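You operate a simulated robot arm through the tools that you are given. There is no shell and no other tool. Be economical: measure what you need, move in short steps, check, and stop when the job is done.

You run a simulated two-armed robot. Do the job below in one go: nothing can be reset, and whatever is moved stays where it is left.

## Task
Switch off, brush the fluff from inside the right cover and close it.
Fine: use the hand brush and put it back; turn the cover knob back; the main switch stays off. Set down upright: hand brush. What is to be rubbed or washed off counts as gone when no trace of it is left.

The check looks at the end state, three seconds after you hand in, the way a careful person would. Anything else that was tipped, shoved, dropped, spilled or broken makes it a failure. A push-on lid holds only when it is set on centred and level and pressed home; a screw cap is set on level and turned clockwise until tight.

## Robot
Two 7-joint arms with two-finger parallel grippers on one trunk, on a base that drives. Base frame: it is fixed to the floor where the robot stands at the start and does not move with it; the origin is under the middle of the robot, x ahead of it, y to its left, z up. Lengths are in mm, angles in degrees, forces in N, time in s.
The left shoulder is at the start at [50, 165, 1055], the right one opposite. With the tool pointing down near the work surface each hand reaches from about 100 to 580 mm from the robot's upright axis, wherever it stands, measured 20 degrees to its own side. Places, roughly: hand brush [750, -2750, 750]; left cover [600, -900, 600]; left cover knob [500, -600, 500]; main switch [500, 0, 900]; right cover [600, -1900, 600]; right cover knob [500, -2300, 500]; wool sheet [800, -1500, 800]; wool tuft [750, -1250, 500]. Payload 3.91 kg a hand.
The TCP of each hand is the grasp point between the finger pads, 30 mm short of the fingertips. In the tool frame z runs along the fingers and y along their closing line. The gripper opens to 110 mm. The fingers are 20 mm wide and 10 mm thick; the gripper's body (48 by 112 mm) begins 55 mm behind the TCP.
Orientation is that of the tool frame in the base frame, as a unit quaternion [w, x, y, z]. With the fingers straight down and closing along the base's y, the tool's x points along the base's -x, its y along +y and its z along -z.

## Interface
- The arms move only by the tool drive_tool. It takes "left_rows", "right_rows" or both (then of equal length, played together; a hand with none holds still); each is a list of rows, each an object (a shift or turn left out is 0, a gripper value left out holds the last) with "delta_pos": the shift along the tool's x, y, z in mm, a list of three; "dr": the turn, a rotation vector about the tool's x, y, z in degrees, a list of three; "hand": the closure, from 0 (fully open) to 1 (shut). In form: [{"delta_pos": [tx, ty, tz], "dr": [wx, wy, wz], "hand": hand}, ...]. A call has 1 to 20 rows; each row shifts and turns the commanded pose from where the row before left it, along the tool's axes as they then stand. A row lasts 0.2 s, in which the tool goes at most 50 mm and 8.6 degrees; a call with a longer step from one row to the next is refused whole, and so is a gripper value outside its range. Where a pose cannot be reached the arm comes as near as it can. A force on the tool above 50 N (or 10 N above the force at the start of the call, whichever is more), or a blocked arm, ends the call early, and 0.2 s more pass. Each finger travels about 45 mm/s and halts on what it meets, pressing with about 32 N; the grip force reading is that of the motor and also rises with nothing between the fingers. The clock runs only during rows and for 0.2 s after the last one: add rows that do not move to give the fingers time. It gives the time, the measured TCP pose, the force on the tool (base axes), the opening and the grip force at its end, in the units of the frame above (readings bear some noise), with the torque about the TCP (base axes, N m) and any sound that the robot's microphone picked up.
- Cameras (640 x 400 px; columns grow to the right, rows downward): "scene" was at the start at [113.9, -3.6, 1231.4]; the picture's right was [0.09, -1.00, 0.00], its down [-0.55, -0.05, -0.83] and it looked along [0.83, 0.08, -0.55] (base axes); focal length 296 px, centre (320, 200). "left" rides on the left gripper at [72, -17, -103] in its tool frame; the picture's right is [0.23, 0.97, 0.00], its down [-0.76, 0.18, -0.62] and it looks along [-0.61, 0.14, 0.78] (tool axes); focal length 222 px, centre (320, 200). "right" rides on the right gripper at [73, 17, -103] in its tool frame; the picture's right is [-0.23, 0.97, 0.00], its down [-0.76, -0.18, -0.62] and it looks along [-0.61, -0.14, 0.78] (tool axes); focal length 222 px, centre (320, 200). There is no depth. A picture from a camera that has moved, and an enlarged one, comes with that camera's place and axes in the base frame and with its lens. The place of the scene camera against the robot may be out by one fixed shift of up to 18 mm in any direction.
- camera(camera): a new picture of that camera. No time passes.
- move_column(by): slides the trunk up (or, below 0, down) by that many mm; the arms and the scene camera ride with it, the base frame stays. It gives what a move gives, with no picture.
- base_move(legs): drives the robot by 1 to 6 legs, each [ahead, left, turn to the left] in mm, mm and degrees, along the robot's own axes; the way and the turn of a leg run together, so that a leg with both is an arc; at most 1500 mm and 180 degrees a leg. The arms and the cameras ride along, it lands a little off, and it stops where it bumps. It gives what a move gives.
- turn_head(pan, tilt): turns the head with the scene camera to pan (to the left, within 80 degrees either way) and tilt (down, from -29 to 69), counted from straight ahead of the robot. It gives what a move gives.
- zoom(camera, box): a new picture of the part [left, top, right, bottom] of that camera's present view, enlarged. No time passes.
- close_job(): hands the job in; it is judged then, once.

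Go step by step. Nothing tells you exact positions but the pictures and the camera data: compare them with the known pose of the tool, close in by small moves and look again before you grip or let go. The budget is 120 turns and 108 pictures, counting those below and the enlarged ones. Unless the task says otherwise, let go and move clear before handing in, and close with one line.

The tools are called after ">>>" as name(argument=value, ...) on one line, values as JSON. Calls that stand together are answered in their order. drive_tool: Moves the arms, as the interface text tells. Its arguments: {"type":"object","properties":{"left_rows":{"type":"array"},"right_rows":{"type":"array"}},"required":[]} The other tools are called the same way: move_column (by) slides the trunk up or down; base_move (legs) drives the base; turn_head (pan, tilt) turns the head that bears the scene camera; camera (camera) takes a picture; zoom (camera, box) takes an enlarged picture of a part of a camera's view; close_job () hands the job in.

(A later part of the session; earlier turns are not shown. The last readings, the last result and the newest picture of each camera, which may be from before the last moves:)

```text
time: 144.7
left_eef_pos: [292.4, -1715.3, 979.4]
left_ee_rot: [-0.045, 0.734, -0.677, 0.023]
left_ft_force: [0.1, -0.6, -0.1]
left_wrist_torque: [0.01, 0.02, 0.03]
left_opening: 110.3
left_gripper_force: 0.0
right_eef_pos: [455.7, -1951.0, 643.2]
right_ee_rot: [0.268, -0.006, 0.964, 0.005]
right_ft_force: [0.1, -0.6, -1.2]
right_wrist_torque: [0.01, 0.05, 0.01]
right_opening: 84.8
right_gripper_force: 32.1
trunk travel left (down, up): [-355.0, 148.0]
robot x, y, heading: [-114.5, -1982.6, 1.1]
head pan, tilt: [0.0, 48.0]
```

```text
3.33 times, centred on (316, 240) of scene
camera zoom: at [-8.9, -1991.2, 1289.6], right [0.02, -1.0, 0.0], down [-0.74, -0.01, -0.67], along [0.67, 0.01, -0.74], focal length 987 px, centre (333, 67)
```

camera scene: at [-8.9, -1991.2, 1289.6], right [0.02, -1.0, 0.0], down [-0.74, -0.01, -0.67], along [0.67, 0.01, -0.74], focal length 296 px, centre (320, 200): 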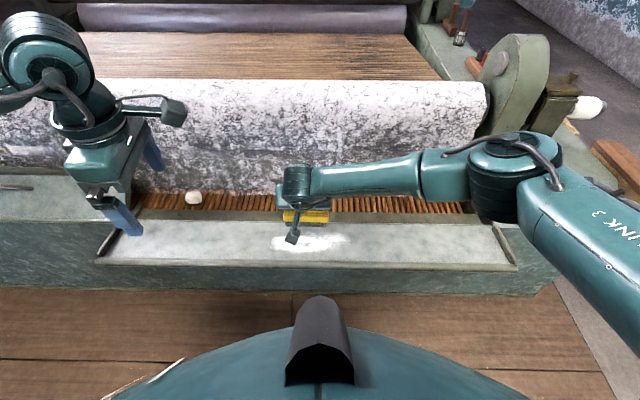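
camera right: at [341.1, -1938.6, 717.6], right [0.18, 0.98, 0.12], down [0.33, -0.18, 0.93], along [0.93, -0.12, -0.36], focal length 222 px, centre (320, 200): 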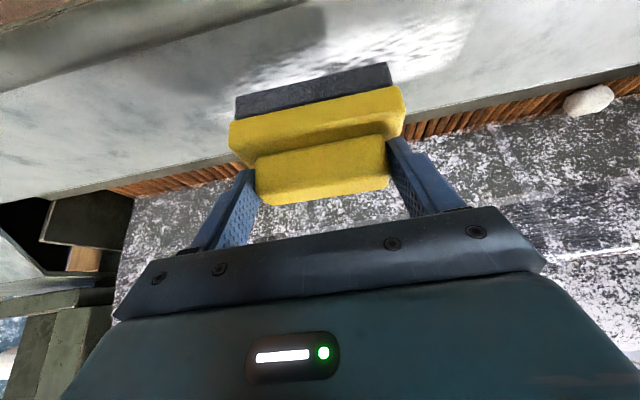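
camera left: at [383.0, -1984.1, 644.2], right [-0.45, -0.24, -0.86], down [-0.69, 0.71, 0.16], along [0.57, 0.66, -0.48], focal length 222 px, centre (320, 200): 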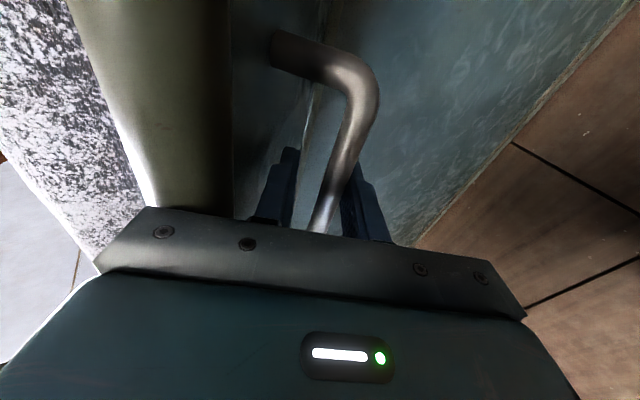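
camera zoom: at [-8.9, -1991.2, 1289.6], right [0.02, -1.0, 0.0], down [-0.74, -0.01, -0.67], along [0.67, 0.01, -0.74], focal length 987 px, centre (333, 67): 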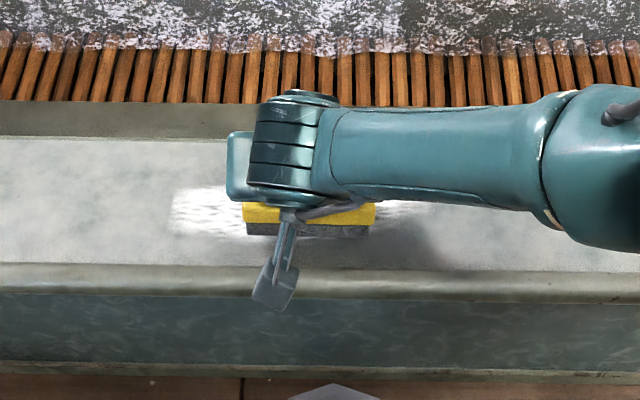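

>>> drive_tool(right_rows=[{"delta_pos": [2.1, 0, 3.4]}, {"delta_pos": [2.1, 0, 3.4]}, {}])

>>> drive_tool(right_rows=[{"delta_pos": [2.1, 0, 3.4]}, {"delta_pos": [2.1, 0, 3.4]}, {}])

>>> zoom(camera="right", box=[160, 0, 480, 200])

```text
time: 145.5
left_eef_pos: [291.2, -1715.5, 979.7]
left_ee_rot: [-0.046, 0.734, -0.677, 0.024]
left_ft_force: [0.4, 0.3, 0.4]
left_wrist_torque: [0.01, -0.03, -0.01]
left_opening: 110.3
left_gripper_force: 0.0
right_eef_pos: [456.0, -1951.8, 636.2]
right_ee_rot: [0.268, -0.008, 0.963, 0.005]
right_ft_force: [-0.6, -1.8, 10.7]
right_wrist_torque: [-0.7, 0.22, -0.06]
right_opening: 84.7
right_gripper_force: 32.3
trunk travel left (down, up): [-355.0, 148.0]
robot x, y, heading: [-113.9, -1981.1, 1.0]
head pan, tilt: [0.0, 48.0]
```

```text
time: 146.3
left_eef_pos: [289.4, -1714.8, 981.7]
left_ee_rot: [-0.047, 0.734, -0.677, 0.025]
left_ft_force: [0.6, 0.5, 0.0]
left_wrist_torque: [-0.05, 0.01, -0.01]
left_opening: 110.0
left_gripper_force: 0.0
right_eef_pos: [455.6, -1951.3, 631.0]
right_ee_rot: [0.272, -0.008, 0.962, 0.007]
right_ft_force: [-1.5, 4.2, 37.4]
right_wrist_torque: [-0.54, 0.45, -0.13]
right_opening: 84.8
right_gripper_force: 31.7
trunk travel left (down, up): [-355.0, 148.0]
robot x, y, heading: [-115.8, -1983.6, 1.0]
head pan, tilt: [0.0, 48.0]
```

```text
2.00 times, centred on (320, 100) of right
camera zoom: at [341.0, -1935.2, 680.7], right [0.18, 0.98, 0.13], down [0.33, -0.18, 0.93], along [0.93, -0.12, -0.35], focal length 444 px, centre (320, 400)
```

zoom: 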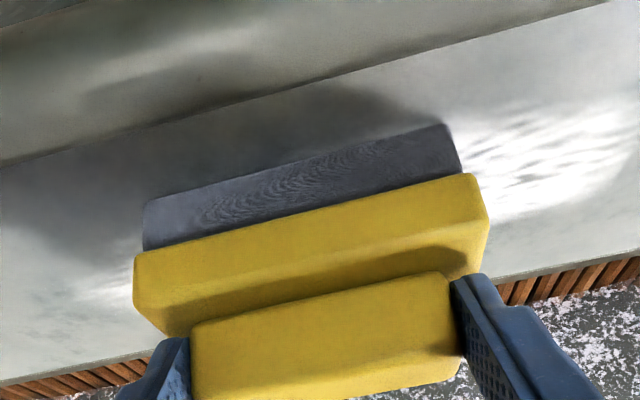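

The bristles touch (contact at TCP z ≈ 636). I ease the pressure and stroke along y.

>>> drive_tool(right_rows=[{"delta_pos": [-0.9, 0, -1.5]}, {"delta_pos": [0, 12, 0]}, {"delta_pos": [0, 12, 0]}, {"delta_pos": [0, 12, 0]}, {"delta_pos": [0, 12, 0]}, {"delta_pos": [0, 12, 0]}, {"delta_pos": [0, 12, 0]}, {"delta_pos": [0, 12, 0]}, {}])

>>> drive_tool(right_rows=[{"delta_pos": [0, -12, 0]}, {"delta_pos": [0, -12, 0]}, {"delta_pos": [0, -12, 0]}, {"delta_pos": [0, -12, 0]}, {"delta_pos": [0, -12, 0]}, {"delta_pos": [0, -12, 0]}, {"delta_pos": [0, -12, 0]}, {"delta_pos": [0, -12, 0]}, {"delta_pos": [0, -12, 0]}, {"delta_pos": [0, -12, 0]}, {"delta_pos": [0, -12, 0]}, {"delta_pos": [0, -12, 0]}, {"delta_pos": [0, -12, 0]}, {"delta_pos": [0, -12, 0]}, {}])

>>> zoom(camera="scene", box=[220, 180, 412, 300])

```text
time: 148.3
left_eef_pos: [291.0, -1714.1, 979.7]
left_ee_rot: [-0.046, 0.734, -0.678, 0.024]
left_ft_force: [-0.6, 0.7, 0.4]
left_wrist_torque: [0.0, 0.02, 0.01]
left_opening: 110.1
left_gripper_force: 0.0
right_eef_pos: [446.7, -1905.7, 631.3]
right_ee_rot: [0.271, -0.009, 0.963, 0.006]
right_ft_force: [4.7, -2.7, 23.6]
right_wrist_torque: [-1.47, -0.24, 0.33]
right_opening: 84.4
right_gripper_force: 32.1
right hand out of reach, approached as far as the arm can: row 5, 6, 7, 8
trunk travel left (down, up): [-355.0, 148.0]
robot x, y, heading: [-115.0, -1980.6, 1.0]
head pan, tilt: [0.0, 48.0]
```

```text
time: 151.5
left_eef_pos: [290.8, -1713.5, 980.1]
left_ee_rot: [-0.045, 0.734, -0.678, 0.024]
left_ft_force: [0.2, -0.2, 1.1]
left_wrist_torque: [-0.01, -0.01, 0.01]
left_opening: 109.9
left_gripper_force: 0.2
right_eef_pos: [450.5, -2073.0, 629.5]
right_ee_rot: [0.269, -0.007, 0.963, 0.005]
right_ft_force: [-0.1, 9.7, 23.9]
right_wrist_torque: [-0.48, 0.25, -0.05]
right_opening: 84.4
right_gripper_force: 32.4
trunk travel left (down, up): [-355.0, 148.0]
robot x, y, heading: [-115.0, -1980.4, 1.1]
head pan, tilt: [0.0, 48.0]
```

```text
3.33 times, centred on (316, 240) of scene
camera zoom: at [-11.3, -1990.3, 1289.9], right [0.02, -1.0, 0.0], down [-0.74, -0.01, -0.67], along [0.67, 0.01, -0.74], focal length 987 px, centre (333, 67)
```

zoom: 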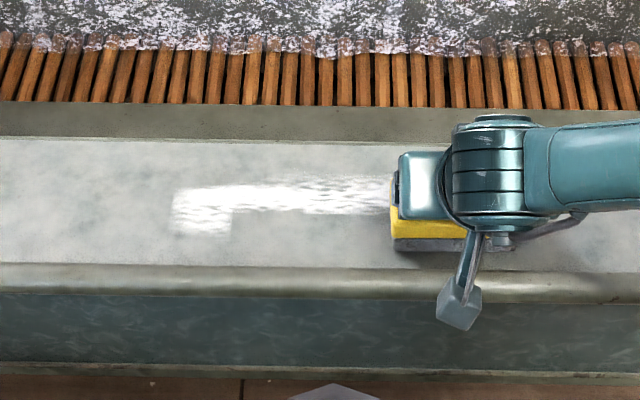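

The brush works: the near strip is clean. The remaining strip lies ~35 mm farther in and at the left end, so I lift, shift the base forward-left, and set it down again.

>>> drive_tool(right_rows=[{"delta_pos": [-10, 0, -17]}, {}])

>>> base_move(legs=[[33, 100, -1]])

>>> drive_tool(right_rows=[{"delta_pos": [5, 0, 8.5]}, {"delta_pos": [3.5, 0, 6]}, {}])

```text
time: 152.1
left_eef_pos: [291.4, -1715.5, 980.5]
left_ee_rot: [-0.044, 0.733, -0.679, 0.023]
left_ft_force: [0.8, -0.3, 0.7]
left_wrist_torque: [0.02, 0.01, 0.01]
left_opening: 110.4
left_gripper_force: 0.1
right_eef_pos: [448.2, -2076.0, 645.1]
right_ee_rot: [0.266, -0.006, 0.964, 0.004]
right_ft_force: [1.0, 0.3, -1.9]
right_wrist_torque: [0.01, 0.02, -0.02]
right_opening: 84.5
right_gripper_force: 31.7
trunk travel left (down, up): [-355.0, 148.0]
robot x, y, heading: [-114.7, -1985.7, 1.1]
head pan, tilt: [0.0, 48.0]
```

```text
time: 153.3
left_eef_pos: [329.1, -1620.7, 979.1]
left_ee_rot: [-0.045, 0.727, -0.685, 0.023]
left_ft_force: [0.4, 0.8, 0.1]
left_wrist_torque: [0.01, -0.02, -0.01]
left_opening: 110.0
left_gripper_force: 0.1
right_eef_pos: [479.0, -1983.9, 646.7]
right_ee_rot: [0.267, 0.003, 0.964, 0.001]
right_ft_force: [0.8, 1.4, -1.8]
right_wrist_torque: [-0.05, 0.01, -0.02]
right_opening: 84.6
right_gripper_force: 32.7
trunk travel left (down, up): [-355.0, 148.0]
robot x, y, heading: [-83.6, -1879.2, -0.1]
head pan, tilt: [0.0, 48.0]
```

```text
time: 154.1
left_eef_pos: [327.9, -1621.6, 979.8]
left_ee_rot: [-0.044, 0.728, -0.684, 0.024]
left_ft_force: [-0.1, -0.7, 0.5]
left_wrist_torque: [0.04, -0.02, 0.0]
left_opening: 110.0
left_gripper_force: 0.0
right_eef_pos: [479.1, -1984.4, 629.4]
right_ee_rot: [0.267, 0.002, 0.964, 0.003]
right_ft_force: [0.9, 0.5, -0.9]
right_wrist_torque: [-0.02, 0.01, -0.02]
right_opening: 84.4
right_gripper_force: 31.6
trunk travel left (down, up): [-355.0, 148.0]
robot x, y, heading: [-81.1, -1879.5, -0.2]
head pan, tilt: [0.0, 48.0]
```

>>> drive_tool(right_rows=[{"delta_pos": [1.6, 0, 2.6]}, {"delta_pos": [1.6, 0, 2.6]}, {}])

>>> drive_tool(right_rows=[{"delta_pos": [1.6, 0, 2.6]}, {"delta_pos": [1.6, 0, 2.6]}, {}])

```text
time: 154.9
left_eef_pos: [326.6, -1621.0, 981.3]
left_ee_rot: [-0.045, 0.727, -0.684, 0.025]
left_ft_force: [0.4, -0.4, -0.3]
left_wrist_torque: [0.02, 0.01, -0.01]
left_opening: 110.0
left_gripper_force: 0.0
right_eef_pos: [481.1, -1984.3, 627.6]
right_ee_rot: [0.272, 0.003, 0.962, 0.002]
right_ft_force: [-7.5, -3.2, 33.0]
right_wrist_torque: [-1.1, 0.92, -0.09]
right_opening: 84.7
right_gripper_force: 32.2
trunk travel left (down, up): [-355.0, 148.0]
robot x, y, heading: [-81.0, -1878.8, 0.0]
head pan, tilt: [0.0, 48.0]
```

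```text
time: 155.4
left_eef_pos: [328.7, -1620.8, 979.6]
left_ee_rot: [-0.046, 0.728, -0.684, 0.025]
left_ft_force: [-0.3, 0.0, 0.2]
left_wrist_torque: [0.0, 0.02, -0.02]
left_opening: 109.9
left_gripper_force: 0.0
right_eef_pos: [485.6, -1982.7, 627.0]
right_ee_rot: [0.275, 0.003, 0.961, 0.002]
right_ft_force: [-1.0, 0.0, 16.6]
right_wrist_torque: [-0.81, 0.27, -0.11]
right_opening: 84.9
right_gripper_force: 32.1
trunk travel left (down, up): [-355.0, 148.0]
robot x, y, heading: [-81.4, -1879.0, 0.2]
head pan, tilt: [0.0, 48.0]
stopped in row 2 (right hand): the force on the tool passed its limit (the readings are from after the stop); the commanded pose is now the measured one
```

>>> drive_tool(right_rows=[{"delta_pos": [0, 12, 0]}, {"delta_pos": [0, 12, 0]}, {"delta_pos": [0, 12, 0]}, {"delta_pos": [0, 12, 0]}, {"delta_pos": [0, 12, 0]}, {"delta_pos": [0, 12, 0]}, {"delta_pos": [0, 12, 0]}, {"delta_pos": [0, 12, 0]}, {"delta_pos": [0, 12, 0]}, {"delta_pos": [0, 12, 0]}, {"delta_pos": [0, 10, 0]}, {}])

>>> drive_tool(right_rows=[{"delta_pos": [0, -12, 0]}, {"delta_pos": [0, -12, 0]}, {"delta_pos": [0, -12, 0]}, {"delta_pos": [0, -12, 0]}, {"delta_pos": [0, -12, 0]}, {"delta_pos": [0, -12, 0]}, {"delta_pos": [0, -12, 0]}, {"delta_pos": [0, -12, 0]}, {"delta_pos": [0, -12, 0]}, {"delta_pos": [0, -12, 0]}, {"delta_pos": [0, -12, 0]}, {"delta_pos": [0, -12, 0]}, {"delta_pos": [0, -12, 0]}, {"delta_pos": [0, -12, 0]}, {"delta_pos": [0, -12, 0]}, {"delta_pos": [0, -12, 0]}, {}])

>>> zoom(camera="scene", box=[260, 170, 452, 290])

```text
time: 158.0
left_eef_pos: [327.7, -1620.9, 980.5]
left_ee_rot: [-0.045, 0.727, -0.685, 0.024]
left_ft_force: [0.1, 0.8, -0.1]
left_wrist_torque: [0.02, 0.03, 0.01]
left_opening: 109.9
left_gripper_force: 0.0
right_eef_pos: [486.1, -1852.4, 627.8]
right_ee_rot: [0.274, 0.003, 0.962, 0.002]
right_ft_force: [2.1, -5.6, 21.8]
right_wrist_torque: [-1.58, 0.08, 0.21]
right_opening: 84.7
right_gripper_force: 31.9
trunk travel left (down, up): [-355.0, 148.0]
robot x, y, heading: [-80.6, -1880.2, -0.1]
head pan, tilt: [0.0, 48.0]
```

```text
time: 161.6
left_eef_pos: [326.1, -1620.1, 980.8]
left_ee_rot: [-0.045, 0.727, -0.684, 0.027]
left_ft_force: [-0.2, -0.3, 0.4]
left_wrist_torque: [-0.02, -0.01, -0.02]
left_opening: 110.1
left_gripper_force: 0.2
right_eef_pos: [487.1, -2044.7, 628.1]
right_ee_rot: [0.277, 0.004, 0.961, 0.002]
right_ft_force: [0.8, 11.1, 31.2]
right_wrist_torque: [-0.88, 0.35, -0.09]
right_opening: 84.8
right_gripper_force: 31.8
trunk travel left (down, up): [-355.0, 148.0]
robot x, y, heading: [-81.4, -1878.9, -0.0]
head pan, tilt: [0.0, 48.0]
```

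```text
3.33 times, centred on (356, 230) of scene
camera zoom: at [19.7, -1890.5, 1290.0], right [0.0, -1.0, 0.0], down [-0.74, 0.0, -0.67], along [0.67, 0.0, -0.74], focal length 987 px, centre (200, 100)
```

zoom: 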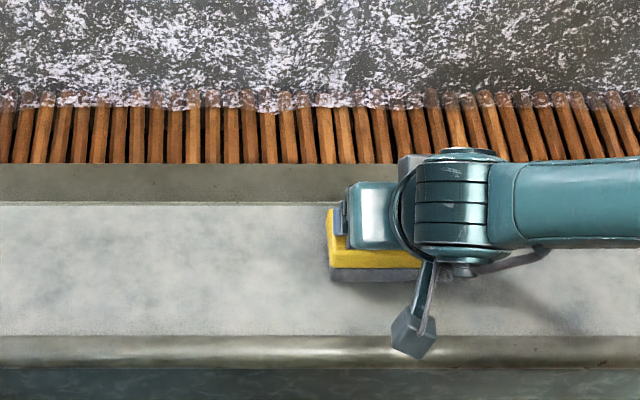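

The visible part looks clean. I lift the brush and move the base right so the whole patch area can be seen.

>>> drive_tool(right_rows=[{"delta_pos": [0, -12, 0]}, {"delta_pos": [0, -12, 0]}, {"delta_pos": [0, 12, 0]}, {"delta_pos": [-15, 0, -25]}, {"delta_pos": [-20, 0, -35]}, {"delta_pos": [-20, 0, -35]}, {"delta_pos": [-10, 0, -20]}])

>>> base_move(legs=[[-40, -300, 0]])

>>> turn_head(pan=22, tilt=45)

>>> camera(camera="scene")

```text
time: 163.2
left_eef_pos: [328.9, -1621.1, 979.2]
left_ee_rot: [-0.044, 0.726, -0.685, 0.024]
left_ft_force: [-0.4, -0.4, 0.4]
left_wrist_torque: [-0.04, -0.03, 0.01]
left_opening: 109.8
left_gripper_force: 0.0
right_eef_pos: [477.1, -2057.6, 755.0]
right_ee_rot: [0.272, 0.003, 0.962, 0.002]
right_ft_force: [0.0, 0.3, -1.3]
right_wrist_torque: [0.02, 0.03, -0.01]
right_opening: 84.7
right_gripper_force: 31.8
trunk travel left (down, up): [-355.0, 148.0]
robot x, y, heading: [-79.9, -1877.8, -0.1]
head pan, tilt: [0.0, 48.0]
```

```text
time: 165.3
left_eef_pos: [289.2, -1928.0, 980.0]
left_ee_rot: [-0.045, 0.727, -0.684, 0.023]
left_ft_force: [0.4, 0.3, 0.7]
left_wrist_torque: [0.01, 0.01, 0.02]
left_opening: 110.1
left_gripper_force: 0.1
right_eef_pos: [437.4, -2364.3, 754.0]
right_ee_rot: [0.272, 0.004, 0.962, 0.002]
right_ft_force: [-0.2, -0.1, 0.0]
right_wrist_torque: [-0.01, 0.02, 0.01]
right_opening: 84.4
right_gripper_force: 32.0
trunk travel left (down, up): [-355.0, 148.0]
robot x, y, heading: [-121.7, -2188.5, -0.3]
head pan, tilt: [0.0, 48.0]
```

```text
time: 166.2
left_eef_pos: [288.9, -1927.9, 978.3]
left_ee_rot: [-0.044, 0.727, -0.685, 0.024]
left_ft_force: [0.2, -0.3, -0.3]
left_wrist_torque: [-0.03, 0.0, 0.04]
left_opening: 110.3
left_gripper_force: 0.0
right_eef_pos: [438.5, -2364.8, 754.6]
right_ee_rot: [0.273, 0.004, 0.962, 0.002]
right_ft_force: [-0.1, 0.2, -1.4]
right_wrist_torque: [0.0, 0.03, 0.0]
right_opening: 84.5
right_gripper_force: 32.2
trunk travel left (down, up): [-355.0, 148.0]
robot x, y, heading: [-122.6, -2187.0, -0.3]
head pan, tilt: [22.0, 45.0]
```

```text
23 pictures are left
camera scene: at [-20.7, -2168.0, 1293.8], right [0.37, -0.93, 0.0], down [-0.66, -0.26, -0.71], along [0.66, 0.26, -0.71], focal length 296 px, centre (320, 200)
```

scene: 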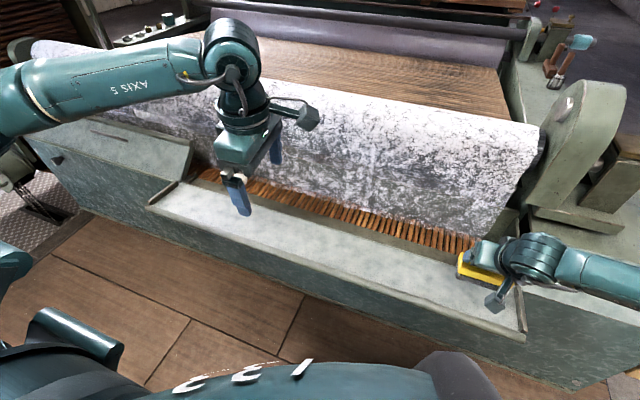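

>>> zoom(camera="scene", box=[200, 180, 440, 330])

```text
2.67 times, centred on (320, 255) of scene
camera zoom: at [-20.7, -2168.0, 1293.8], right [0.37, -0.93, 0.0], down [-0.66, -0.26, -0.71], along [0.66, 0.26, -0.71], focal length 790 px, centre (320, 53)
```

zoom: 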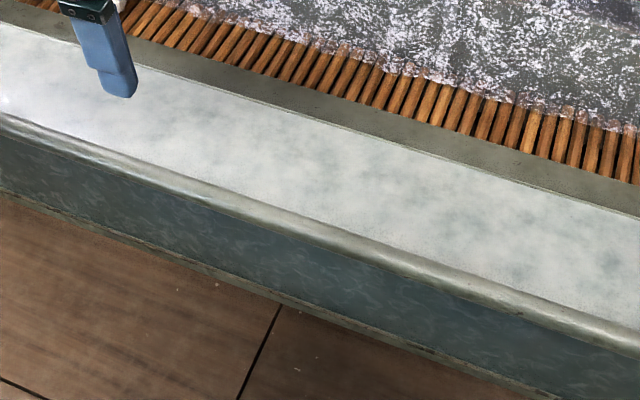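

The inner face is clean (only sunlight glare at the far left). Now I return the brush: re-centre the arm and drive back to the ledge.

>>> drive_tool(right_rows=[{"delta_pos": [0, 40, 0]}, {"delta_pos": [0, 40, 0]}, {"delta_pos": [0, 40, 0]}, {"delta_pos": [0, 40, 0]}, {"delta_pos": [0, 40, 0]}, {"delta_pos": [-15, 11, -26]}, {}])

>>> base_move(legs=[[0, -639, 0.3], [240, 0, 0]])

>>> turn_head(pan=-12, tilt=40)

>>> camera(camera="scene")

```text
time: 167.8
left_eef_pos: [287.9, -1929.0, 980.2]
left_ee_rot: [-0.044, 0.727, -0.685, 0.023]
left_ft_force: [0.6, -0.3, -0.6]
left_wrist_torque: [-0.01, 0.0, -0.02]
left_opening: 110.1
left_gripper_force: 0.0
right_eef_pos: [436.7, -2151.8, 786.4]
right_ee_rot: [0.272, 0.005, 0.962, 0.001]
right_ft_force: [0.2, -0.9, -0.8]
right_wrist_torque: [0.03, 0.05, 0.01]
right_opening: 84.6
right_gripper_force: 31.7
trunk travel left (down, up): [-355.0, 148.0]
robot x, y, heading: [-121.2, -2190.6, -0.5]
head pan, tilt: [22.0, 45.0]
```

```text
time: 172.8
left_eef_pos: [536.3, -2558.8, 978.5]
left_ee_rot: [-0.045, 0.731, -0.68, 0.023]
left_ft_force: [0.2, -0.3, -0.2]
left_wrist_torque: [0.03, 0.01, -0.02]
left_opening: 109.9
left_gripper_force: 0.1
right_eef_pos: [688.6, -2781.0, 783.4]
right_ee_rot: [0.273, -0.003, 0.962, 0.004]
right_ft_force: [-0.7, -0.7, -1.4]
right_wrist_torque: [0.03, 0.01, 0.01]
right_opening: 84.3
right_gripper_force: 31.5
trunk travel left (down, up): [-355.0, 148.0]
robot x, y, heading: [130.5, -2822.9, 0.5]
head pan, tilt: [22.0, 45.0]
```

```text
time: 173.8
left_eef_pos: [536.1, -2558.8, 978.6]
left_ee_rot: [-0.045, 0.732, -0.68, 0.024]
left_ft_force: [0.2, -0.3, -0.3]
left_wrist_torque: [0.01, 0.01, 0.0]
left_opening: 109.9
left_gripper_force: 0.1
right_eef_pos: [688.3, -2780.2, 786.0]
right_ee_rot: [0.273, -0.003, 0.962, 0.004]
right_ft_force: [-0.6, -0.9, -0.6]
right_wrist_torque: [-0.01, 0.01, 0.03]
right_opening: 84.4
right_gripper_force: 31.8
trunk travel left (down, up): [-355.0, 148.0]
robot x, y, heading: [130.2, -2821.1, 0.7]
head pan, tilt: [-12.0, 40.0]
```

```text
21 pictures are left
camera scene: at [239.1, -2850.9, 1301.0], right [-0.19, -0.98, 0.0], down [-0.63, 0.12, -0.77], along [0.75, -0.15, -0.64], focal length 296 px, centre (320, 200)
```

scene: 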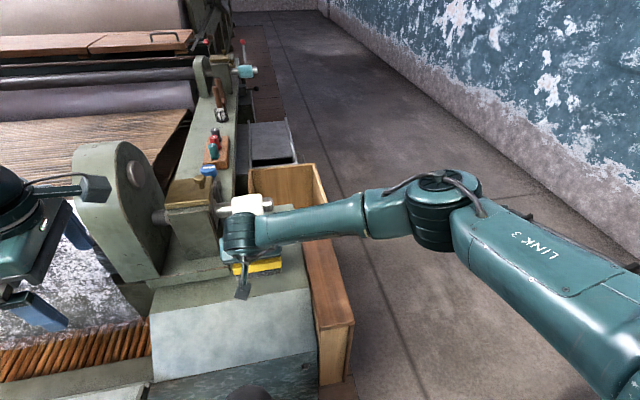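

>>> drive_tool(right_rows=[{"delta_pos": [3, -4, 18], "dr": [0.4, 0.7, 0]}, {"delta_pos": [3, -4, 18]}, {"delta_pos": [3, -5, 17]}, {}, {}])

>>> camera(camera="right")

```text
time: 174.9
left_eef_pos: [536.9, -2558.2, 980.4]
left_ee_rot: [-0.045, 0.732, -0.68, 0.023]
left_ft_force: [-0.6, -0.2, 0.7]
left_wrist_torque: [0.02, -0.01, 0.0]
left_opening: 109.8
left_gripper_force: 0.2
right_eef_pos: [708.2, -2795.4, 735.3]
right_ee_rot: [0.266, -0.002, 0.964, 0.001]
right_ft_force: [-0.4, 0.3, -2.3]
right_wrist_torque: [0.0, 0.01, 0.02]
right_opening: 84.7
right_gripper_force: 31.5
trunk travel left (down, up): [-355.0, 148.0]
robot x, y, heading: [131.3, -2823.4, 1.0]
head pan, tilt: [-12.0, 40.0]
```

```text
20 pictures are left
camera right: at [593.8, -2779.5, 786.3], right [0.19, 0.97, 0.12], down [0.33, -0.18, 0.93], along [0.92, -0.14, -0.36], focal length 222 px, centre (320, 200)
```

right: 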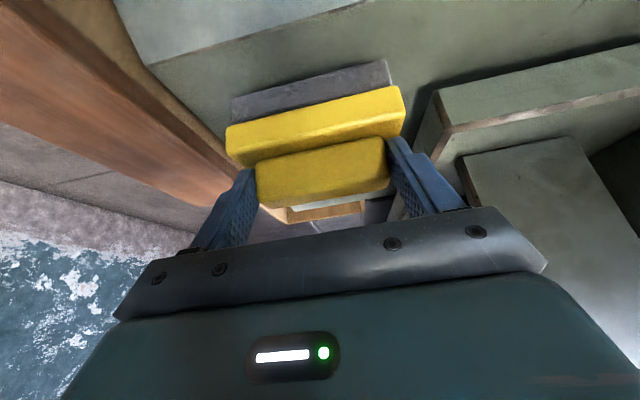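

>>> drive_tool(right_rows=[{"delta_pos": [4, 0, 6.9]}, {"delta_pos": [3.1, 0, 5.1]}, {"delta_pos": [1.5, 0, 2.6]}, {}])

>>> drive_tool(right_rows=[{"delta_pos": [1.1, 0, 1.7]}, {}])

```text
time: 175.9
left_eef_pos: [536.6, -2559.1, 980.4]
left_ee_rot: [-0.045, 0.732, -0.679, 0.023]
left_ft_force: [-0.4, 0.1, 0.1]
left_wrist_torque: [-0.03, 0.01, -0.01]
left_opening: 110.1
left_gripper_force: 0.0
right_eef_pos: [709.3, -2796.3, 717.0]
right_ee_rot: [0.267, -0.002, 0.964, 0.001]
right_ft_force: [0.0, -0.2, -1.7]
right_wrist_torque: [0.0, 0.06, 0.03]
right_opening: 84.6
right_gripper_force: 32.3
trunk travel left (down, up): [-355.0, 148.0]
robot x, y, heading: [132.5, -2824.7, 0.9]
head pan, tilt: [-12.0, 40.0]
```

```text
time: 176.6
left_eef_pos: [536.8, -2558.6, 980.6]
left_ee_rot: [-0.044, 0.732, -0.68, 0.024]
left_ft_force: [0.6, 0.0, 0.8]
left_wrist_torque: [-0.01, 0.02, 0.01]
left_opening: 110.3
left_gripper_force: 0.0
right_eef_pos: [709.2, -2794.6, 716.6]
right_ee_rot: [0.267, -0.001, 0.964, 0.0]
right_ft_force: [-0.4, -1.1, 4.0]
right_wrist_torque: [0.14, -0.12, -0.02]
right_opening: 84.6
right_gripper_force: 32.5
trunk travel left (down, up): [-355.0, 148.0]
robot x, y, heading: [127.4, -2821.8, 0.7]
head pan, tilt: [-12.0, 40.0]
```

Contact with the ledge at the expected height. I settle 1 mm more, open, and withdraw upward along the fingers.

>>> drive_tool(right_rows=[{"delta_pos": [0.5, 0, 0.9]}, {"hand": 0.0}, {}, {}, {}, {"delta_pos": [0, 0, -20]}, {"delta_pos": [0, 0, -30]}, {"delta_pos": [0, 0, -35]}, {"delta_pos": [0, 0, -35]}, {}])

>>> camera(camera="right")

```text
time: 178.8
left_eef_pos: [535.9, -2558.8, 980.8]
left_ee_rot: [-0.045, 0.731, -0.68, 0.025]
left_ft_force: [-0.3, 0.6, -0.2]
left_wrist_torque: [-0.02, 0.0, 0.0]
left_opening: 110.1
left_gripper_force: 0.1
right_eef_pos: [646.8, -2792.4, 818.2]
right_ee_rot: [0.266, -0.001, 0.964, -0.001]
right_ft_force: [-0.4, -0.2, -0.2]
right_wrist_torque: [0.0, -0.01, 0.01]
right_opening: 109.7
right_gripper_force: 0.1
trunk travel left (down, up): [-355.0, 148.0]
robot x, y, heading: [130.2, -2822.7, 0.6]
head pan, tilt: [-12.0, 40.0]
```

```text
19 pictures are left
camera right: at [533.4, -2776.1, 869.3], right [0.19, 0.97, 0.12], down [0.33, -0.18, 0.93], along [0.92, -0.14, -0.36], focal length 222 px, centre (320, 200)
```

right: 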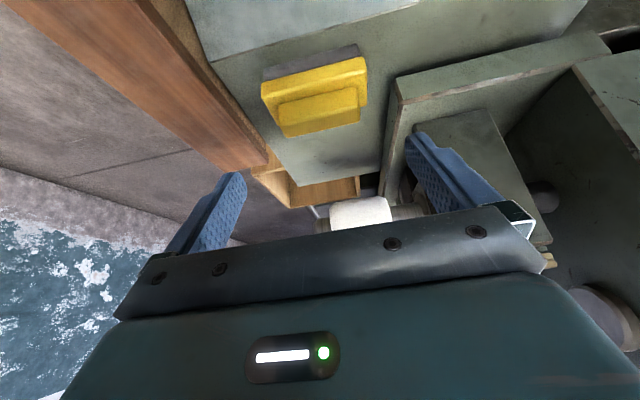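

The brush stands upright back in its place. Now to close the cover: I back off, tuck the right hand, and bring the left hand back to the pose it had when it let go of the handle.

>>> base_move(legs=[[-237, 0, -0.6], [0, 812, 0]])

>>> drive_tool(right_rows=[{"delta_pos": [0, -21, -33]}, {"delta_pos": [0, -21, -33]}, {"delta_pos": [0, -21, -33]}, {"delta_pos": [0, -21, -33]}, {"delta_pos": [0, -21, -33]}, {"delta_pos": [0, -21, -33]}, {"delta_pos": [0, -21, -33]}])

>>> drive_tool(left_rows=[{"delta_pos": [30, 0, 30]}, {"delta_pos": [38, 0, 30]}, {"delta_pos": [38, 0, 30]}, {"delta_pos": [38, 0, 30]}, {"delta_pos": [20, 0, 30]}, {"dr": [8, 0, 0]}, {"dr": [8, 0, 0]}, {"dr": [8, 0, 0]}, {"dr": [8, 0, 0]}, {"dr": [8, 0, 0]}, {"dr": [8, 0, 0]}, {"dr": [8, 0, 0], "hand": 0.7}, {}, {}, {}])

>>> turn_head(pan=5, tilt=48)

>>> camera(camera="scene")

```text
time: 184.5
left_eef_pos: [297.8, -1732.7, 980.0]
left_ee_rot: [-0.044, 0.73, -0.682, 0.024]
left_ft_force: [-0.4, -0.1, 0.1]
left_wrist_torque: [-0.02, 0.0, 0.01]
left_opening: 110.1
left_gripper_force: 0.1
right_eef_pos: [408.3, -1968.7, 817.2]
right_ee_rot: [0.267, 0.001, 0.964, -0.001]
right_ft_force: [0.6, 0.6, 0.4]
right_wrist_torque: [0.03, 0.01, -0.04]
right_opening: 110.1
right_gripper_force: 0.0
trunk travel left (down, up): [-355.0, 148.0]
robot x, y, heading: [-110.6, -1993.7, 0.9]
head pan, tilt: [-12.0, 40.0]
```

```text
time: 186.1
left_eef_pos: [297.6, -1733.8, 980.5]
left_ee_rot: [-0.045, 0.73, -0.682, 0.024]
left_ft_force: [0.9, 0.0, 0.1]
left_wrist_torque: [-0.01, 0.0, -0.03]
left_opening: 109.9
left_gripper_force: 0.0
right_eef_pos: [289.6, -2115.2, 1017.1]
right_ee_rot: [0.266, 0.0, 0.964, 0.0]
right_ft_force: [-0.2, 0.3, 0.1]
right_wrist_torque: [-0.03, -0.02, 0.04]
right_opening: 110.2
right_gripper_force: 0.1
trunk travel left (down, up): [-355.0, 148.0]
robot x, y, heading: [-110.5, -1997.2, 0.6]
head pan, tilt: [-12.0, 40.0]
```

```text
time: 189.3
left_eef_pos: [323.1, -1891.4, 826.7]
left_ee_rot: [-0.382, 0.624, -0.59, 0.34]
left_ft_force: [0.7, -0.6, -0.1]
left_wrist_torque: [-0.01, 0.01, -0.01]
left_opening: 33.1
left_gripper_force: 0.0
right_eef_pos: [290.6, -2114.8, 1016.0]
right_ee_rot: [0.266, 0.0, 0.964, 0.0]
right_ft_force: [0.1, 0.5, 0.4]
right_wrist_torque: [0.0, 0.02, 0.02]
right_opening: 110.2
right_gripper_force: 0.0
trunk travel left (down, up): [-355.0, 148.0]
robot x, y, heading: [-109.0, -1998.1, 0.3]
head pan, tilt: [-12.0, 40.0]
```

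```text
time: 190.1
left_eef_pos: [323.7, -1892.4, 825.0]
left_ee_rot: [-0.383, 0.624, -0.59, 0.341]
left_ft_force: [0.4, -0.3, -0.3]
left_wrist_torque: [0.02, 0.0, -0.03]
left_opening: 33.0
left_gripper_force: 0.0
right_eef_pos: [290.6, -2112.9, 1015.5]
right_ee_rot: [0.266, -0.001, 0.964, 0.001]
right_ft_force: [0.3, 0.2, -0.8]
right_wrist_torque: [-0.02, -0.01, -0.03]
right_opening: 109.8
right_gripper_force: 0.0
trunk travel left (down, up): [-355.0, 148.0]
robot x, y, heading: [-108.4, -1999.6, 0.7]
head pan, tilt: [5.0, 48.0]
```

```text
18 pictures are left
camera scene: at [-5.8, -2000.8, 1289.6], right [0.1, -1.0, 0.0], down [-0.74, -0.07, -0.67], along [0.67, 0.06, -0.74], focal length 296 px, centre (320, 200)
```

scene: 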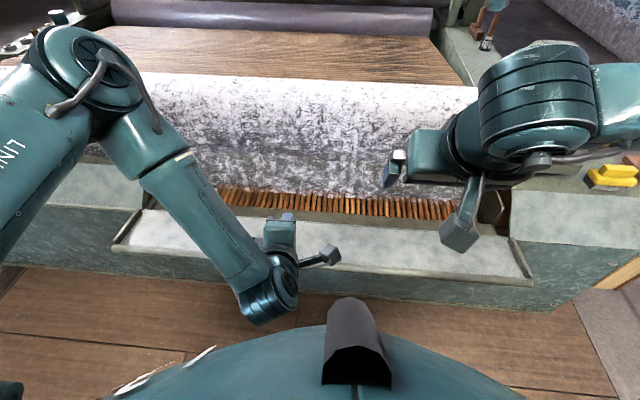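

>>> move_column(by=-270)

>>> camera(camera="left")

```text
time: 192.9
left_eef_pos: [322.5, -1892.8, 556.0]
left_ee_rot: [-0.382, 0.624, -0.591, 0.341]
left_ft_force: [-0.3, -0.8, -0.7]
left_wrist_torque: [-0.02, 0.0, 0.02]
left_opening: 33.0
left_gripper_force: 0.0
right_eef_pos: [290.2, -2114.0, 745.5]
right_ee_rot: [0.266, 0.0, 0.964, 0.0]
right_ft_force: [-0.8, 0.4, -0.9]
right_wrist_torque: [0.03, 0.03, -0.04]
right_opening: 110.1
right_gripper_force: 0.0
trunk travel left (down, up): [-85.0, 418.0]
robot x, y, heading: [-109.1, -1997.6, 0.7]
head pan, tilt: [5.0, 48.0]
```

```text
17 pictures are left
camera left: at [245.5, -1972.8, 618.9], right [-0.45, -0.24, -0.86], down [-0.68, 0.71, 0.16], along [0.58, 0.66, -0.48], focal length 222 px, centre (320, 200)
```

left: 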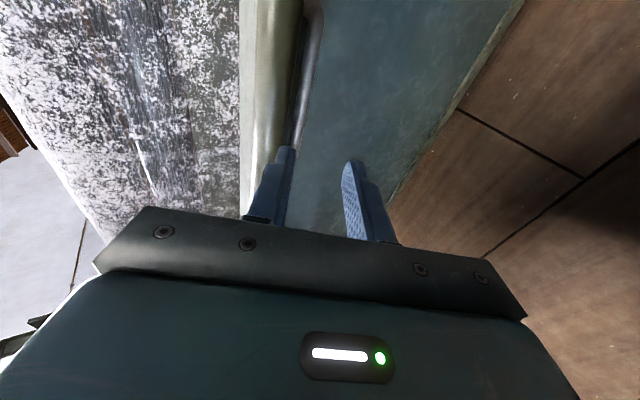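

The cover's free edge now lies about level near [404, y, 545], too low to grip the handle with the upper finger. So the right hand will lift the edge from below to nearly upright, and then the left hand takes the bar to lower it shut gently. I back up for reach and prepare the right hand.

>>> base_move(legs=[[-110, 0, -0.7]])

>>> drive_tool(right_rows=[{"dr": [0, -7.5, 0], "hand": 1}, {"dr": [0, -7.5, 0]}, {"dr": [0, -7.5, 0]}, {"dr": [0, -7.5, 0]}, {"delta_pos": [13, -4.5, 34]}, {"delta_pos": [13, -4.5, 34]}, {"delta_pos": [13, -4.5, 34]}, {"delta_pos": [13, -4.5, 34]}, {"delta_pos": [13, -4.5, 34]}, {"delta_pos": [13, -4.5, 34]}, {"delta_pos": [13, -4.5, 34]}, {"delta_pos": [13, -4.5, 25]}, {}, {}])

>>> camera(camera="right")

```text
time: 194.1
left_eef_pos: [215.2, -1899.0, 556.4]
left_ee_rot: [-0.38, 0.619, -0.595, 0.343]
left_ft_force: [1.3, 0.0, 0.5]
left_wrist_torque: [0.01, -0.01, 0.0]
left_opening: 33.1
left_gripper_force: 0.1
right_eef_pos: [178.5, -2119.8, 746.2]
right_ee_rot: [0.267, 0.008, 0.964, -0.002]
right_ft_force: [0.3, -0.8, 0.4]
right_wrist_torque: [0.02, -0.01, 0.02]
right_opening: 110.1
right_gripper_force: 0.1
trunk travel left (down, up): [-85.0, 418.0]
robot x, y, heading: [-221.0, -1998.8, -0.3]
head pan, tilt: [5.0, 48.0]
```

```text
time: 197.1
left_eef_pos: [215.7, -1899.3, 555.2]
left_ee_rot: [-0.38, 0.619, -0.596, 0.343]
left_ft_force: [0.6, -0.4, -0.3]
left_wrist_torque: [-0.01, 0.03, 0.0]
left_opening: 32.7
left_gripper_force: 0.0
right_eef_pos: [377.3, -2115.0, 551.4]
right_ee_rot: [0.501, 0.007, 0.866, -0.006]
right_ft_force: [-18.1, -1.3, -12.4]
right_wrist_torque: [-0.02, 0.39, 0.01]
right_opening: 0.0
right_gripper_force: 32.2
right hand out of reach, approached as far as the arm can: row 3, 4, 9, 10, 11, 12
trunk travel left (down, up): [-85.0, 418.0]
robot x, y, heading: [-219.1, -1997.7, -0.3]
head pan, tilt: [5.0, 48.0]
```

```text
16 pictures are left
camera right: at [252.7, -2096.4, 540.2], right [0.13, 0.97, 0.19], down [-0.16, -0.17, 0.97], along [0.98, -0.16, 0.14], focal length 222 px, centre (320, 200)
```

right: 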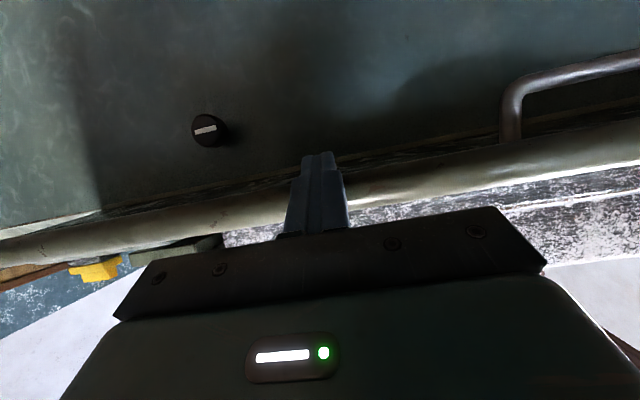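

The fingers touch the lip's front. I retreat slightly, lower the trunk a bit, and go in beneath the edge.

>>> drive_tool(right_rows=[{"delta_pos": [10, 0, -17]}, {}])

>>> move_column(by=-40)

>>> base_move(legs=[[50, 0, 0]])

>>> camera(camera="right")

```text
time: 197.7
left_eef_pos: [215.2, -1899.4, 555.3]
left_ee_rot: [-0.38, 0.619, -0.595, 0.344]
left_ft_force: [-1.1, 1.2, -0.5]
left_wrist_torque: [0.02, 0.02, 0.01]
left_opening: 33.1
left_gripper_force: 0.2
right_eef_pos: [363.8, -2111.5, 558.4]
right_ee_rot: [0.507, 0.009, 0.862, -0.008]
right_ft_force: [1.0, -0.2, -0.2]
right_wrist_torque: [0.02, -0.01, 0.0]
right_opening: 0.0
right_gripper_force: 31.9
right hand out of reach, approached as far as the arm can: row 1
trunk travel left (down, up): [-85.0, 418.0]
robot x, y, heading: [-216.1, -1998.5, -0.4]
head pan, tilt: [5.0, 48.0]
```

```text
time: 198.5
left_eef_pos: [215.5, -1900.7, 516.6]
left_ee_rot: [-0.379, 0.62, -0.595, 0.344]
left_ft_force: [0.6, 0.2, -0.6]
left_wrist_torque: [-0.01, 0.01, 0.01]
left_opening: 32.9
left_gripper_force: 0.1
right_eef_pos: [360.5, -2110.5, 516.6]
right_ee_rot: [0.504, 0.008, 0.863, -0.007]
right_ft_force: [-0.7, -0.2, -0.3]
right_wrist_torque: [0.01, -0.01, 0.0]
right_opening: 0.0
right_gripper_force: 31.7
trunk travel left (down, up): [-45.0, 458.0]
robot x, y, heading: [-218.0, -1996.2, -0.4]
head pan, tilt: [5.0, 48.0]
```

```text
time: 199.4
left_eef_pos: [265.6, -1900.1, 515.1]
left_ee_rot: [-0.38, 0.62, -0.594, 0.344]
left_ft_force: [0.2, -0.1, 0.2]
left_wrist_torque: [0.04, -0.02, -0.01]
left_opening: 32.9
left_gripper_force: 0.1
right_eef_pos: [411.1, -2111.5, 517.1]
right_ee_rot: [0.504, 0.008, 0.863, -0.007]
right_ft_force: [0.4, 0.3, -0.4]
right_wrist_torque: [0.0, 0.02, 0.0]
right_opening: 0.1
right_gripper_force: 32.2
trunk travel left (down, up): [-45.0, 458.0]
robot x, y, heading: [-167.5, -1991.4, -0.3]
head pan, tilt: [5.0, 48.0]
```

```text
15 pictures are left
camera right: at [286.8, -2091.5, 504.2], right [0.13, 0.97, 0.19], down [-0.17, -0.17, 0.97], along [0.98, -0.16, 0.14], focal length 222 px, centre (320, 200)
```

right: 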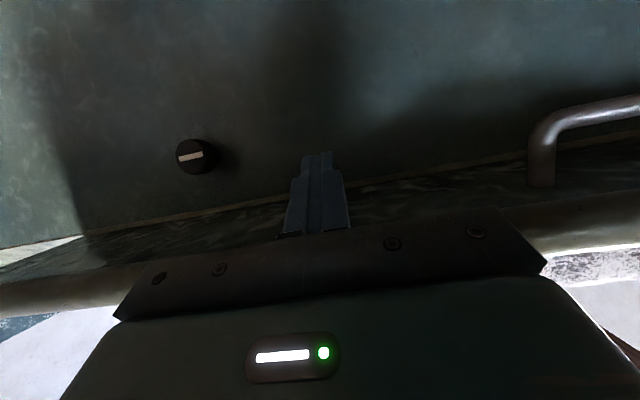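

The fingers are under the cover. I lift it with the trunk in stages, following forward with the base.

>>> move_column(by=60)

>>> base_move(legs=[[25, 0, 0]])

>>> move_column(by=50)

>>> camera(camera="scene")

```text
time: 200.4
left_eef_pos: [266.0, -1900.2, 576.7]
left_ee_rot: [-0.379, 0.619, -0.596, 0.343]
left_ft_force: [0.0, 0.5, 0.4]
left_wrist_torque: [0.02, -0.01, -0.01]
left_opening: 33.2
left_gripper_force: 0.1
right_eef_pos: [411.6, -2110.6, 576.0]
right_ee_rot: [0.503, 0.008, 0.864, -0.007]
right_ft_force: [-5.4, -0.4, -11.2]
right_wrist_torque: [-0.1, -0.03, 0.07]
right_opening: 0.0
right_gripper_force: 31.9
trunk travel left (down, up): [-105.0, 398.0]
robot x, y, heading: [-167.1, -1998.2, -0.5]
head pan, tilt: [5.0, 48.0]
```

```text
time: 201.2
left_eef_pos: [292.1, -1900.4, 574.9]
left_ee_rot: [-0.38, 0.62, -0.595, 0.343]
left_ft_force: [0.5, -0.2, -0.3]
left_wrist_torque: [0.0, -0.02, 0.03]
left_opening: 33.2
left_gripper_force: 0.1
right_eef_pos: [438.1, -2111.8, 576.7]
right_ee_rot: [0.505, 0.008, 0.863, -0.007]
right_ft_force: [0.6, 2.1, -12.9]
right_wrist_torque: [-0.26, -0.26, -0.05]
right_opening: 0.0
right_gripper_force: 31.6
trunk travel left (down, up): [-105.0, 398.0]
robot x, y, heading: [-145.2, -1999.2, -0.5]
head pan, tilt: [5.0, 48.0]
```

```text
time: 202.2
left_eef_pos: [292.4, -1900.4, 626.6]
left_ee_rot: [-0.381, 0.619, -0.595, 0.343]
left_ft_force: [-0.7, 0.1, 0.5]
left_wrist_torque: [0.03, -0.01, -0.01]
left_opening: 33.2
left_gripper_force: 0.0
right_eef_pos: [436.9, -2111.7, 628.7]
right_ee_rot: [0.505, 0.007, 0.863, -0.006]
right_ft_force: [-7.5, -1.0, -6.4]
right_wrist_torque: [-0.06, -0.04, 0.07]
right_opening: 0.1
right_gripper_force: 31.9
trunk travel left (down, up): [-155.0, 348.0]
robot x, y, heading: [-144.2, -1996.8, -0.4]
head pan, tilt: [5.0, 48.0]
```

```text
14 pictures are left
camera scene: at [-39.5, -2003.1, 1089.8], right [0.08, -1.0, 0.0], down [-0.74, -0.06, -0.67], along [0.67, 0.05, -0.74], focal length 296 px, centre (320, 200)
```

scene: 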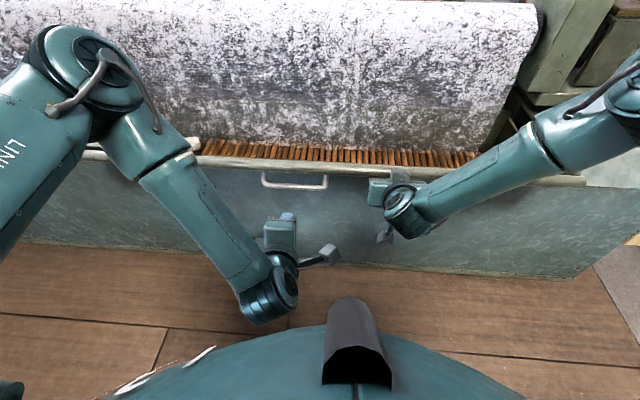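

The right hand holds the cover up at roughly 147°, and the handle faces me again. I check it with the left camera before gripping.

>>> camera(camera="left")

```text
13 pictures are left
camera left: at [211.9, -1978.9, 689.0], right [-0.45, -0.23, -0.86], down [-0.67, 0.72, 0.16], along [0.59, 0.65, -0.48], focal length 222 px, centre (320, 200)
```

left: 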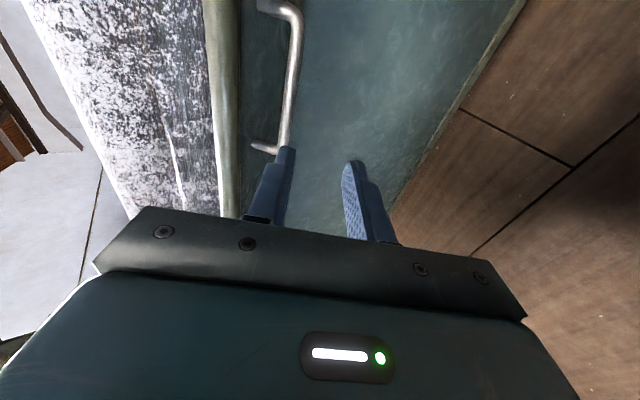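

Gripping is easier once the cover is nearer upright, so I keep lifting it with the right hand.

>>> base_move(legs=[[30, 0, 0]])

>>> move_column(by=35)

>>> base_move(legs=[[25, 0, 0]])

>>> move_column(by=15)

>>> camera(camera="scene")

>>> camera(camera="left")

```text
time: 203.0
left_eef_pos: [321.7, -1899.3, 625.4]
left_ee_rot: [-0.38, 0.619, -0.595, 0.343]
left_ft_force: [0.4, -0.4, 0.6]
left_wrist_torque: [0.0, 0.02, 0.0]
left_opening: 33.0
left_gripper_force: 0.0
right_eef_pos: [466.4, -2111.1, 624.1]
right_ee_rot: [0.503, 0.007, 0.864, -0.006]
right_ft_force: [-6.7, 4.0, -10.6]
right_wrist_torque: [-0.02, 0.36, 0.16]
right_opening: 0.0
right_gripper_force: 32.2
trunk travel left (down, up): [-155.0, 348.0]
robot x, y, heading: [-114.2, -1997.4, -0.5]
head pan, tilt: [5.0, 48.0]
```

```text
time: 203.8
left_eef_pos: [321.1, -1901.0, 662.1]
left_ee_rot: [-0.38, 0.62, -0.594, 0.344]
left_ft_force: [0.2, 0.6, 0.3]
left_wrist_torque: [-0.02, 0.02, -0.01]
left_opening: 33.2
left_gripper_force: 0.1
right_eef_pos: [466.9, -2110.7, 663.6]
right_ee_rot: [0.506, 0.008, 0.863, -0.006]
right_ft_force: [-7.3, -0.7, -0.3]
right_wrist_torque: [0.01, 0.06, -0.04]
right_opening: 0.0
right_gripper_force: 31.2
trunk travel left (down, up): [-190.0, 313.0]
robot x, y, heading: [-113.8, -1996.9, -0.5]
head pan, tilt: [5.0, 48.0]
```

```text
time: 204.6
left_eef_pos: [346.7, -1900.4, 660.6]
left_ee_rot: [-0.38, 0.619, -0.595, 0.344]
left_ft_force: [0.7, -0.6, -0.2]
left_wrist_torque: [-0.04, 0.04, 0.01]
left_opening: 33.2
left_gripper_force: 0.1
right_eef_pos: [492.3, -2111.3, 660.8]
right_ee_rot: [0.503, 0.007, 0.864, -0.005]
right_ft_force: [-3.2, 1.5, -3.9]
right_wrist_torque: [-0.01, 0.1, -0.01]
right_opening: 0.2
right_gripper_force: 31.8
trunk travel left (down, up): [-190.0, 313.0]
robot x, y, heading: [-90.8, -2001.5, -0.6]
head pan, tilt: [5.0, 48.0]
```

```text
time: 205.2
left_eef_pos: [344.9, -1900.0, 677.0]
left_ee_rot: [-0.38, 0.62, -0.594, 0.343]
left_ft_force: [-1.1, 0.9, -0.4]
left_wrist_torque: [0.0, 0.0, 0.01]
left_opening: 32.9
left_gripper_force: 0.0
right_eef_pos: [490.4, -2111.4, 677.0]
right_ee_rot: [0.503, 0.007, 0.864, -0.006]
right_ft_force: [-4.7, -0.4, 0.9]
right_wrist_torque: [-0.05, 0.04, -0.04]
right_opening: 0.0
right_gripper_force: 31.6
trunk travel left (down, up): [-205.0, 298.0]
robot x, y, heading: [-88.5, -2000.1, -0.3]
head pan, tilt: [5.0, 48.0]
```

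```text
12 pictures are left
camera scene: at [15.5, -2003.3, 1139.9], right [0.08, -1.0, 0.0], down [-0.74, -0.06, -0.67], along [0.67, 0.05, -0.74], focal length 296 px, centre (320, 200)
```

scene: 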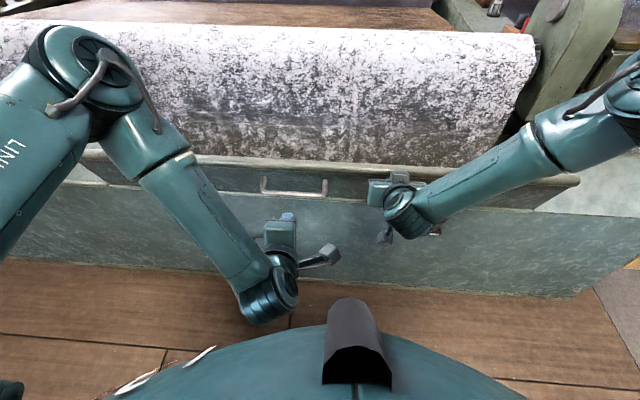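

```text
11 pictures are left
camera left: at [267.1, -1979.1, 739.2], right [-0.45, -0.23, -0.86], down [-0.67, 0.72, 0.16], along [0.59, 0.65, -0.48], focal length 222 px, centre (320, 200)
```

left: 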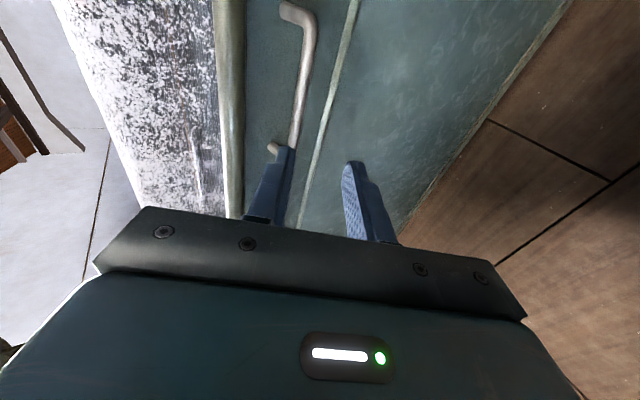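

The cover is at ~112° now, the bar near [495, -1890, 627]. I bring the left hand up to it.

>>> drive_tool(left_rows=[{"hand": 0.58, "delta_pos": [0, -9, 35]}, {"delta_pos": [0, -9, 35]}, {"delta_pos": [0, -9, 35]}, {}, {}])

>>> camera(camera="left")

```text
time: 206.4
left_eef_pos: [454.1, -1894.2, 649.1]
left_ee_rot: [-0.38, 0.621, -0.595, 0.341]
left_ft_force: [-0.2, 0.0, 0.4]
left_wrist_torque: [0.02, -0.01, -0.02]
left_opening: 46.1
left_gripper_force: 0.0
right_eef_pos: [491.3, -2112.4, 674.4]
right_ee_rot: [0.503, 0.007, 0.864, -0.006]
right_ft_force: [-3.4, 0.3, -0.2]
right_wrist_torque: [0.03, 0.04, 0.02]
right_opening: 0.4
right_gripper_force: 31.8
trunk travel left (down, up): [-205.0, 298.0]
robot x, y, heading: [-85.9, -1998.6, -0.6]
head pan, tilt: [5.0, 48.0]
```

```text
10 pictures are left
camera left: at [373.9, -1973.2, 712.7], right [-0.45, -0.23, -0.86], down [-0.68, 0.72, 0.16], along [0.58, 0.66, -0.48], focal length 222 px, centre (320, 200)
```

left: 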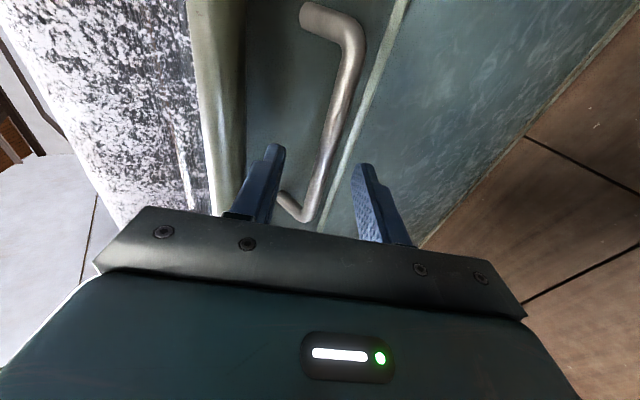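

>>> drive_tool(left_rows=[{"delta_pos": [0, 1, 12]}, {"delta_pos": [0, 1, 12]}, {}, {"hand": 1.0}, {}, {}, {}, {}])

>>> camera(camera="left")

```text
time: 208.2
left_eef_pos: [473.3, -1892.5, 638.4]
left_ee_rot: [-0.379, 0.621, -0.596, 0.339]
left_ft_force: [1.0, -0.8, -13.7]
left_wrist_torque: [-0.25, 0.5, -0.13]
left_opening: 13.5
left_gripper_force: 45.2
right_eef_pos: [491.5, -2111.5, 675.2]
right_ee_rot: [0.503, 0.007, 0.864, -0.007]
right_ft_force: [-0.4, -0.3, 0.3]
right_wrist_torque: [-0.03, 0.0, -0.03]
right_opening: 0.0
right_gripper_force: 32.0
trunk travel left (down, up): [-205.0, 298.0]
robot x, y, heading: [-86.4, -1997.7, -0.5]
head pan, tilt: [5.0, 48.0]
```

```text
9 pictures are left
camera left: at [394.8, -1973.4, 700.6], right [-0.46, -0.23, -0.86], down [-0.68, 0.72, 0.17], along [0.58, 0.66, -0.48], focal length 222 px, centre (320, 200)
```

left: 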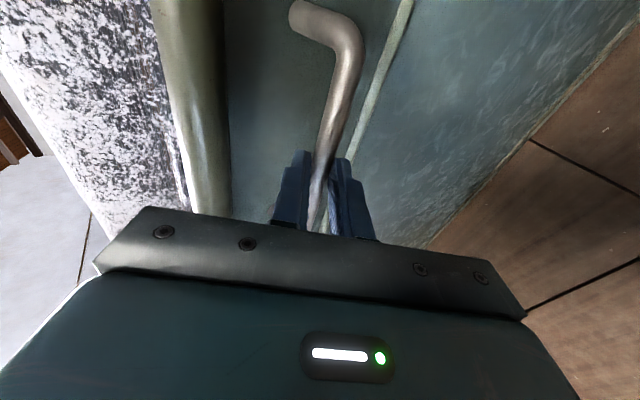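

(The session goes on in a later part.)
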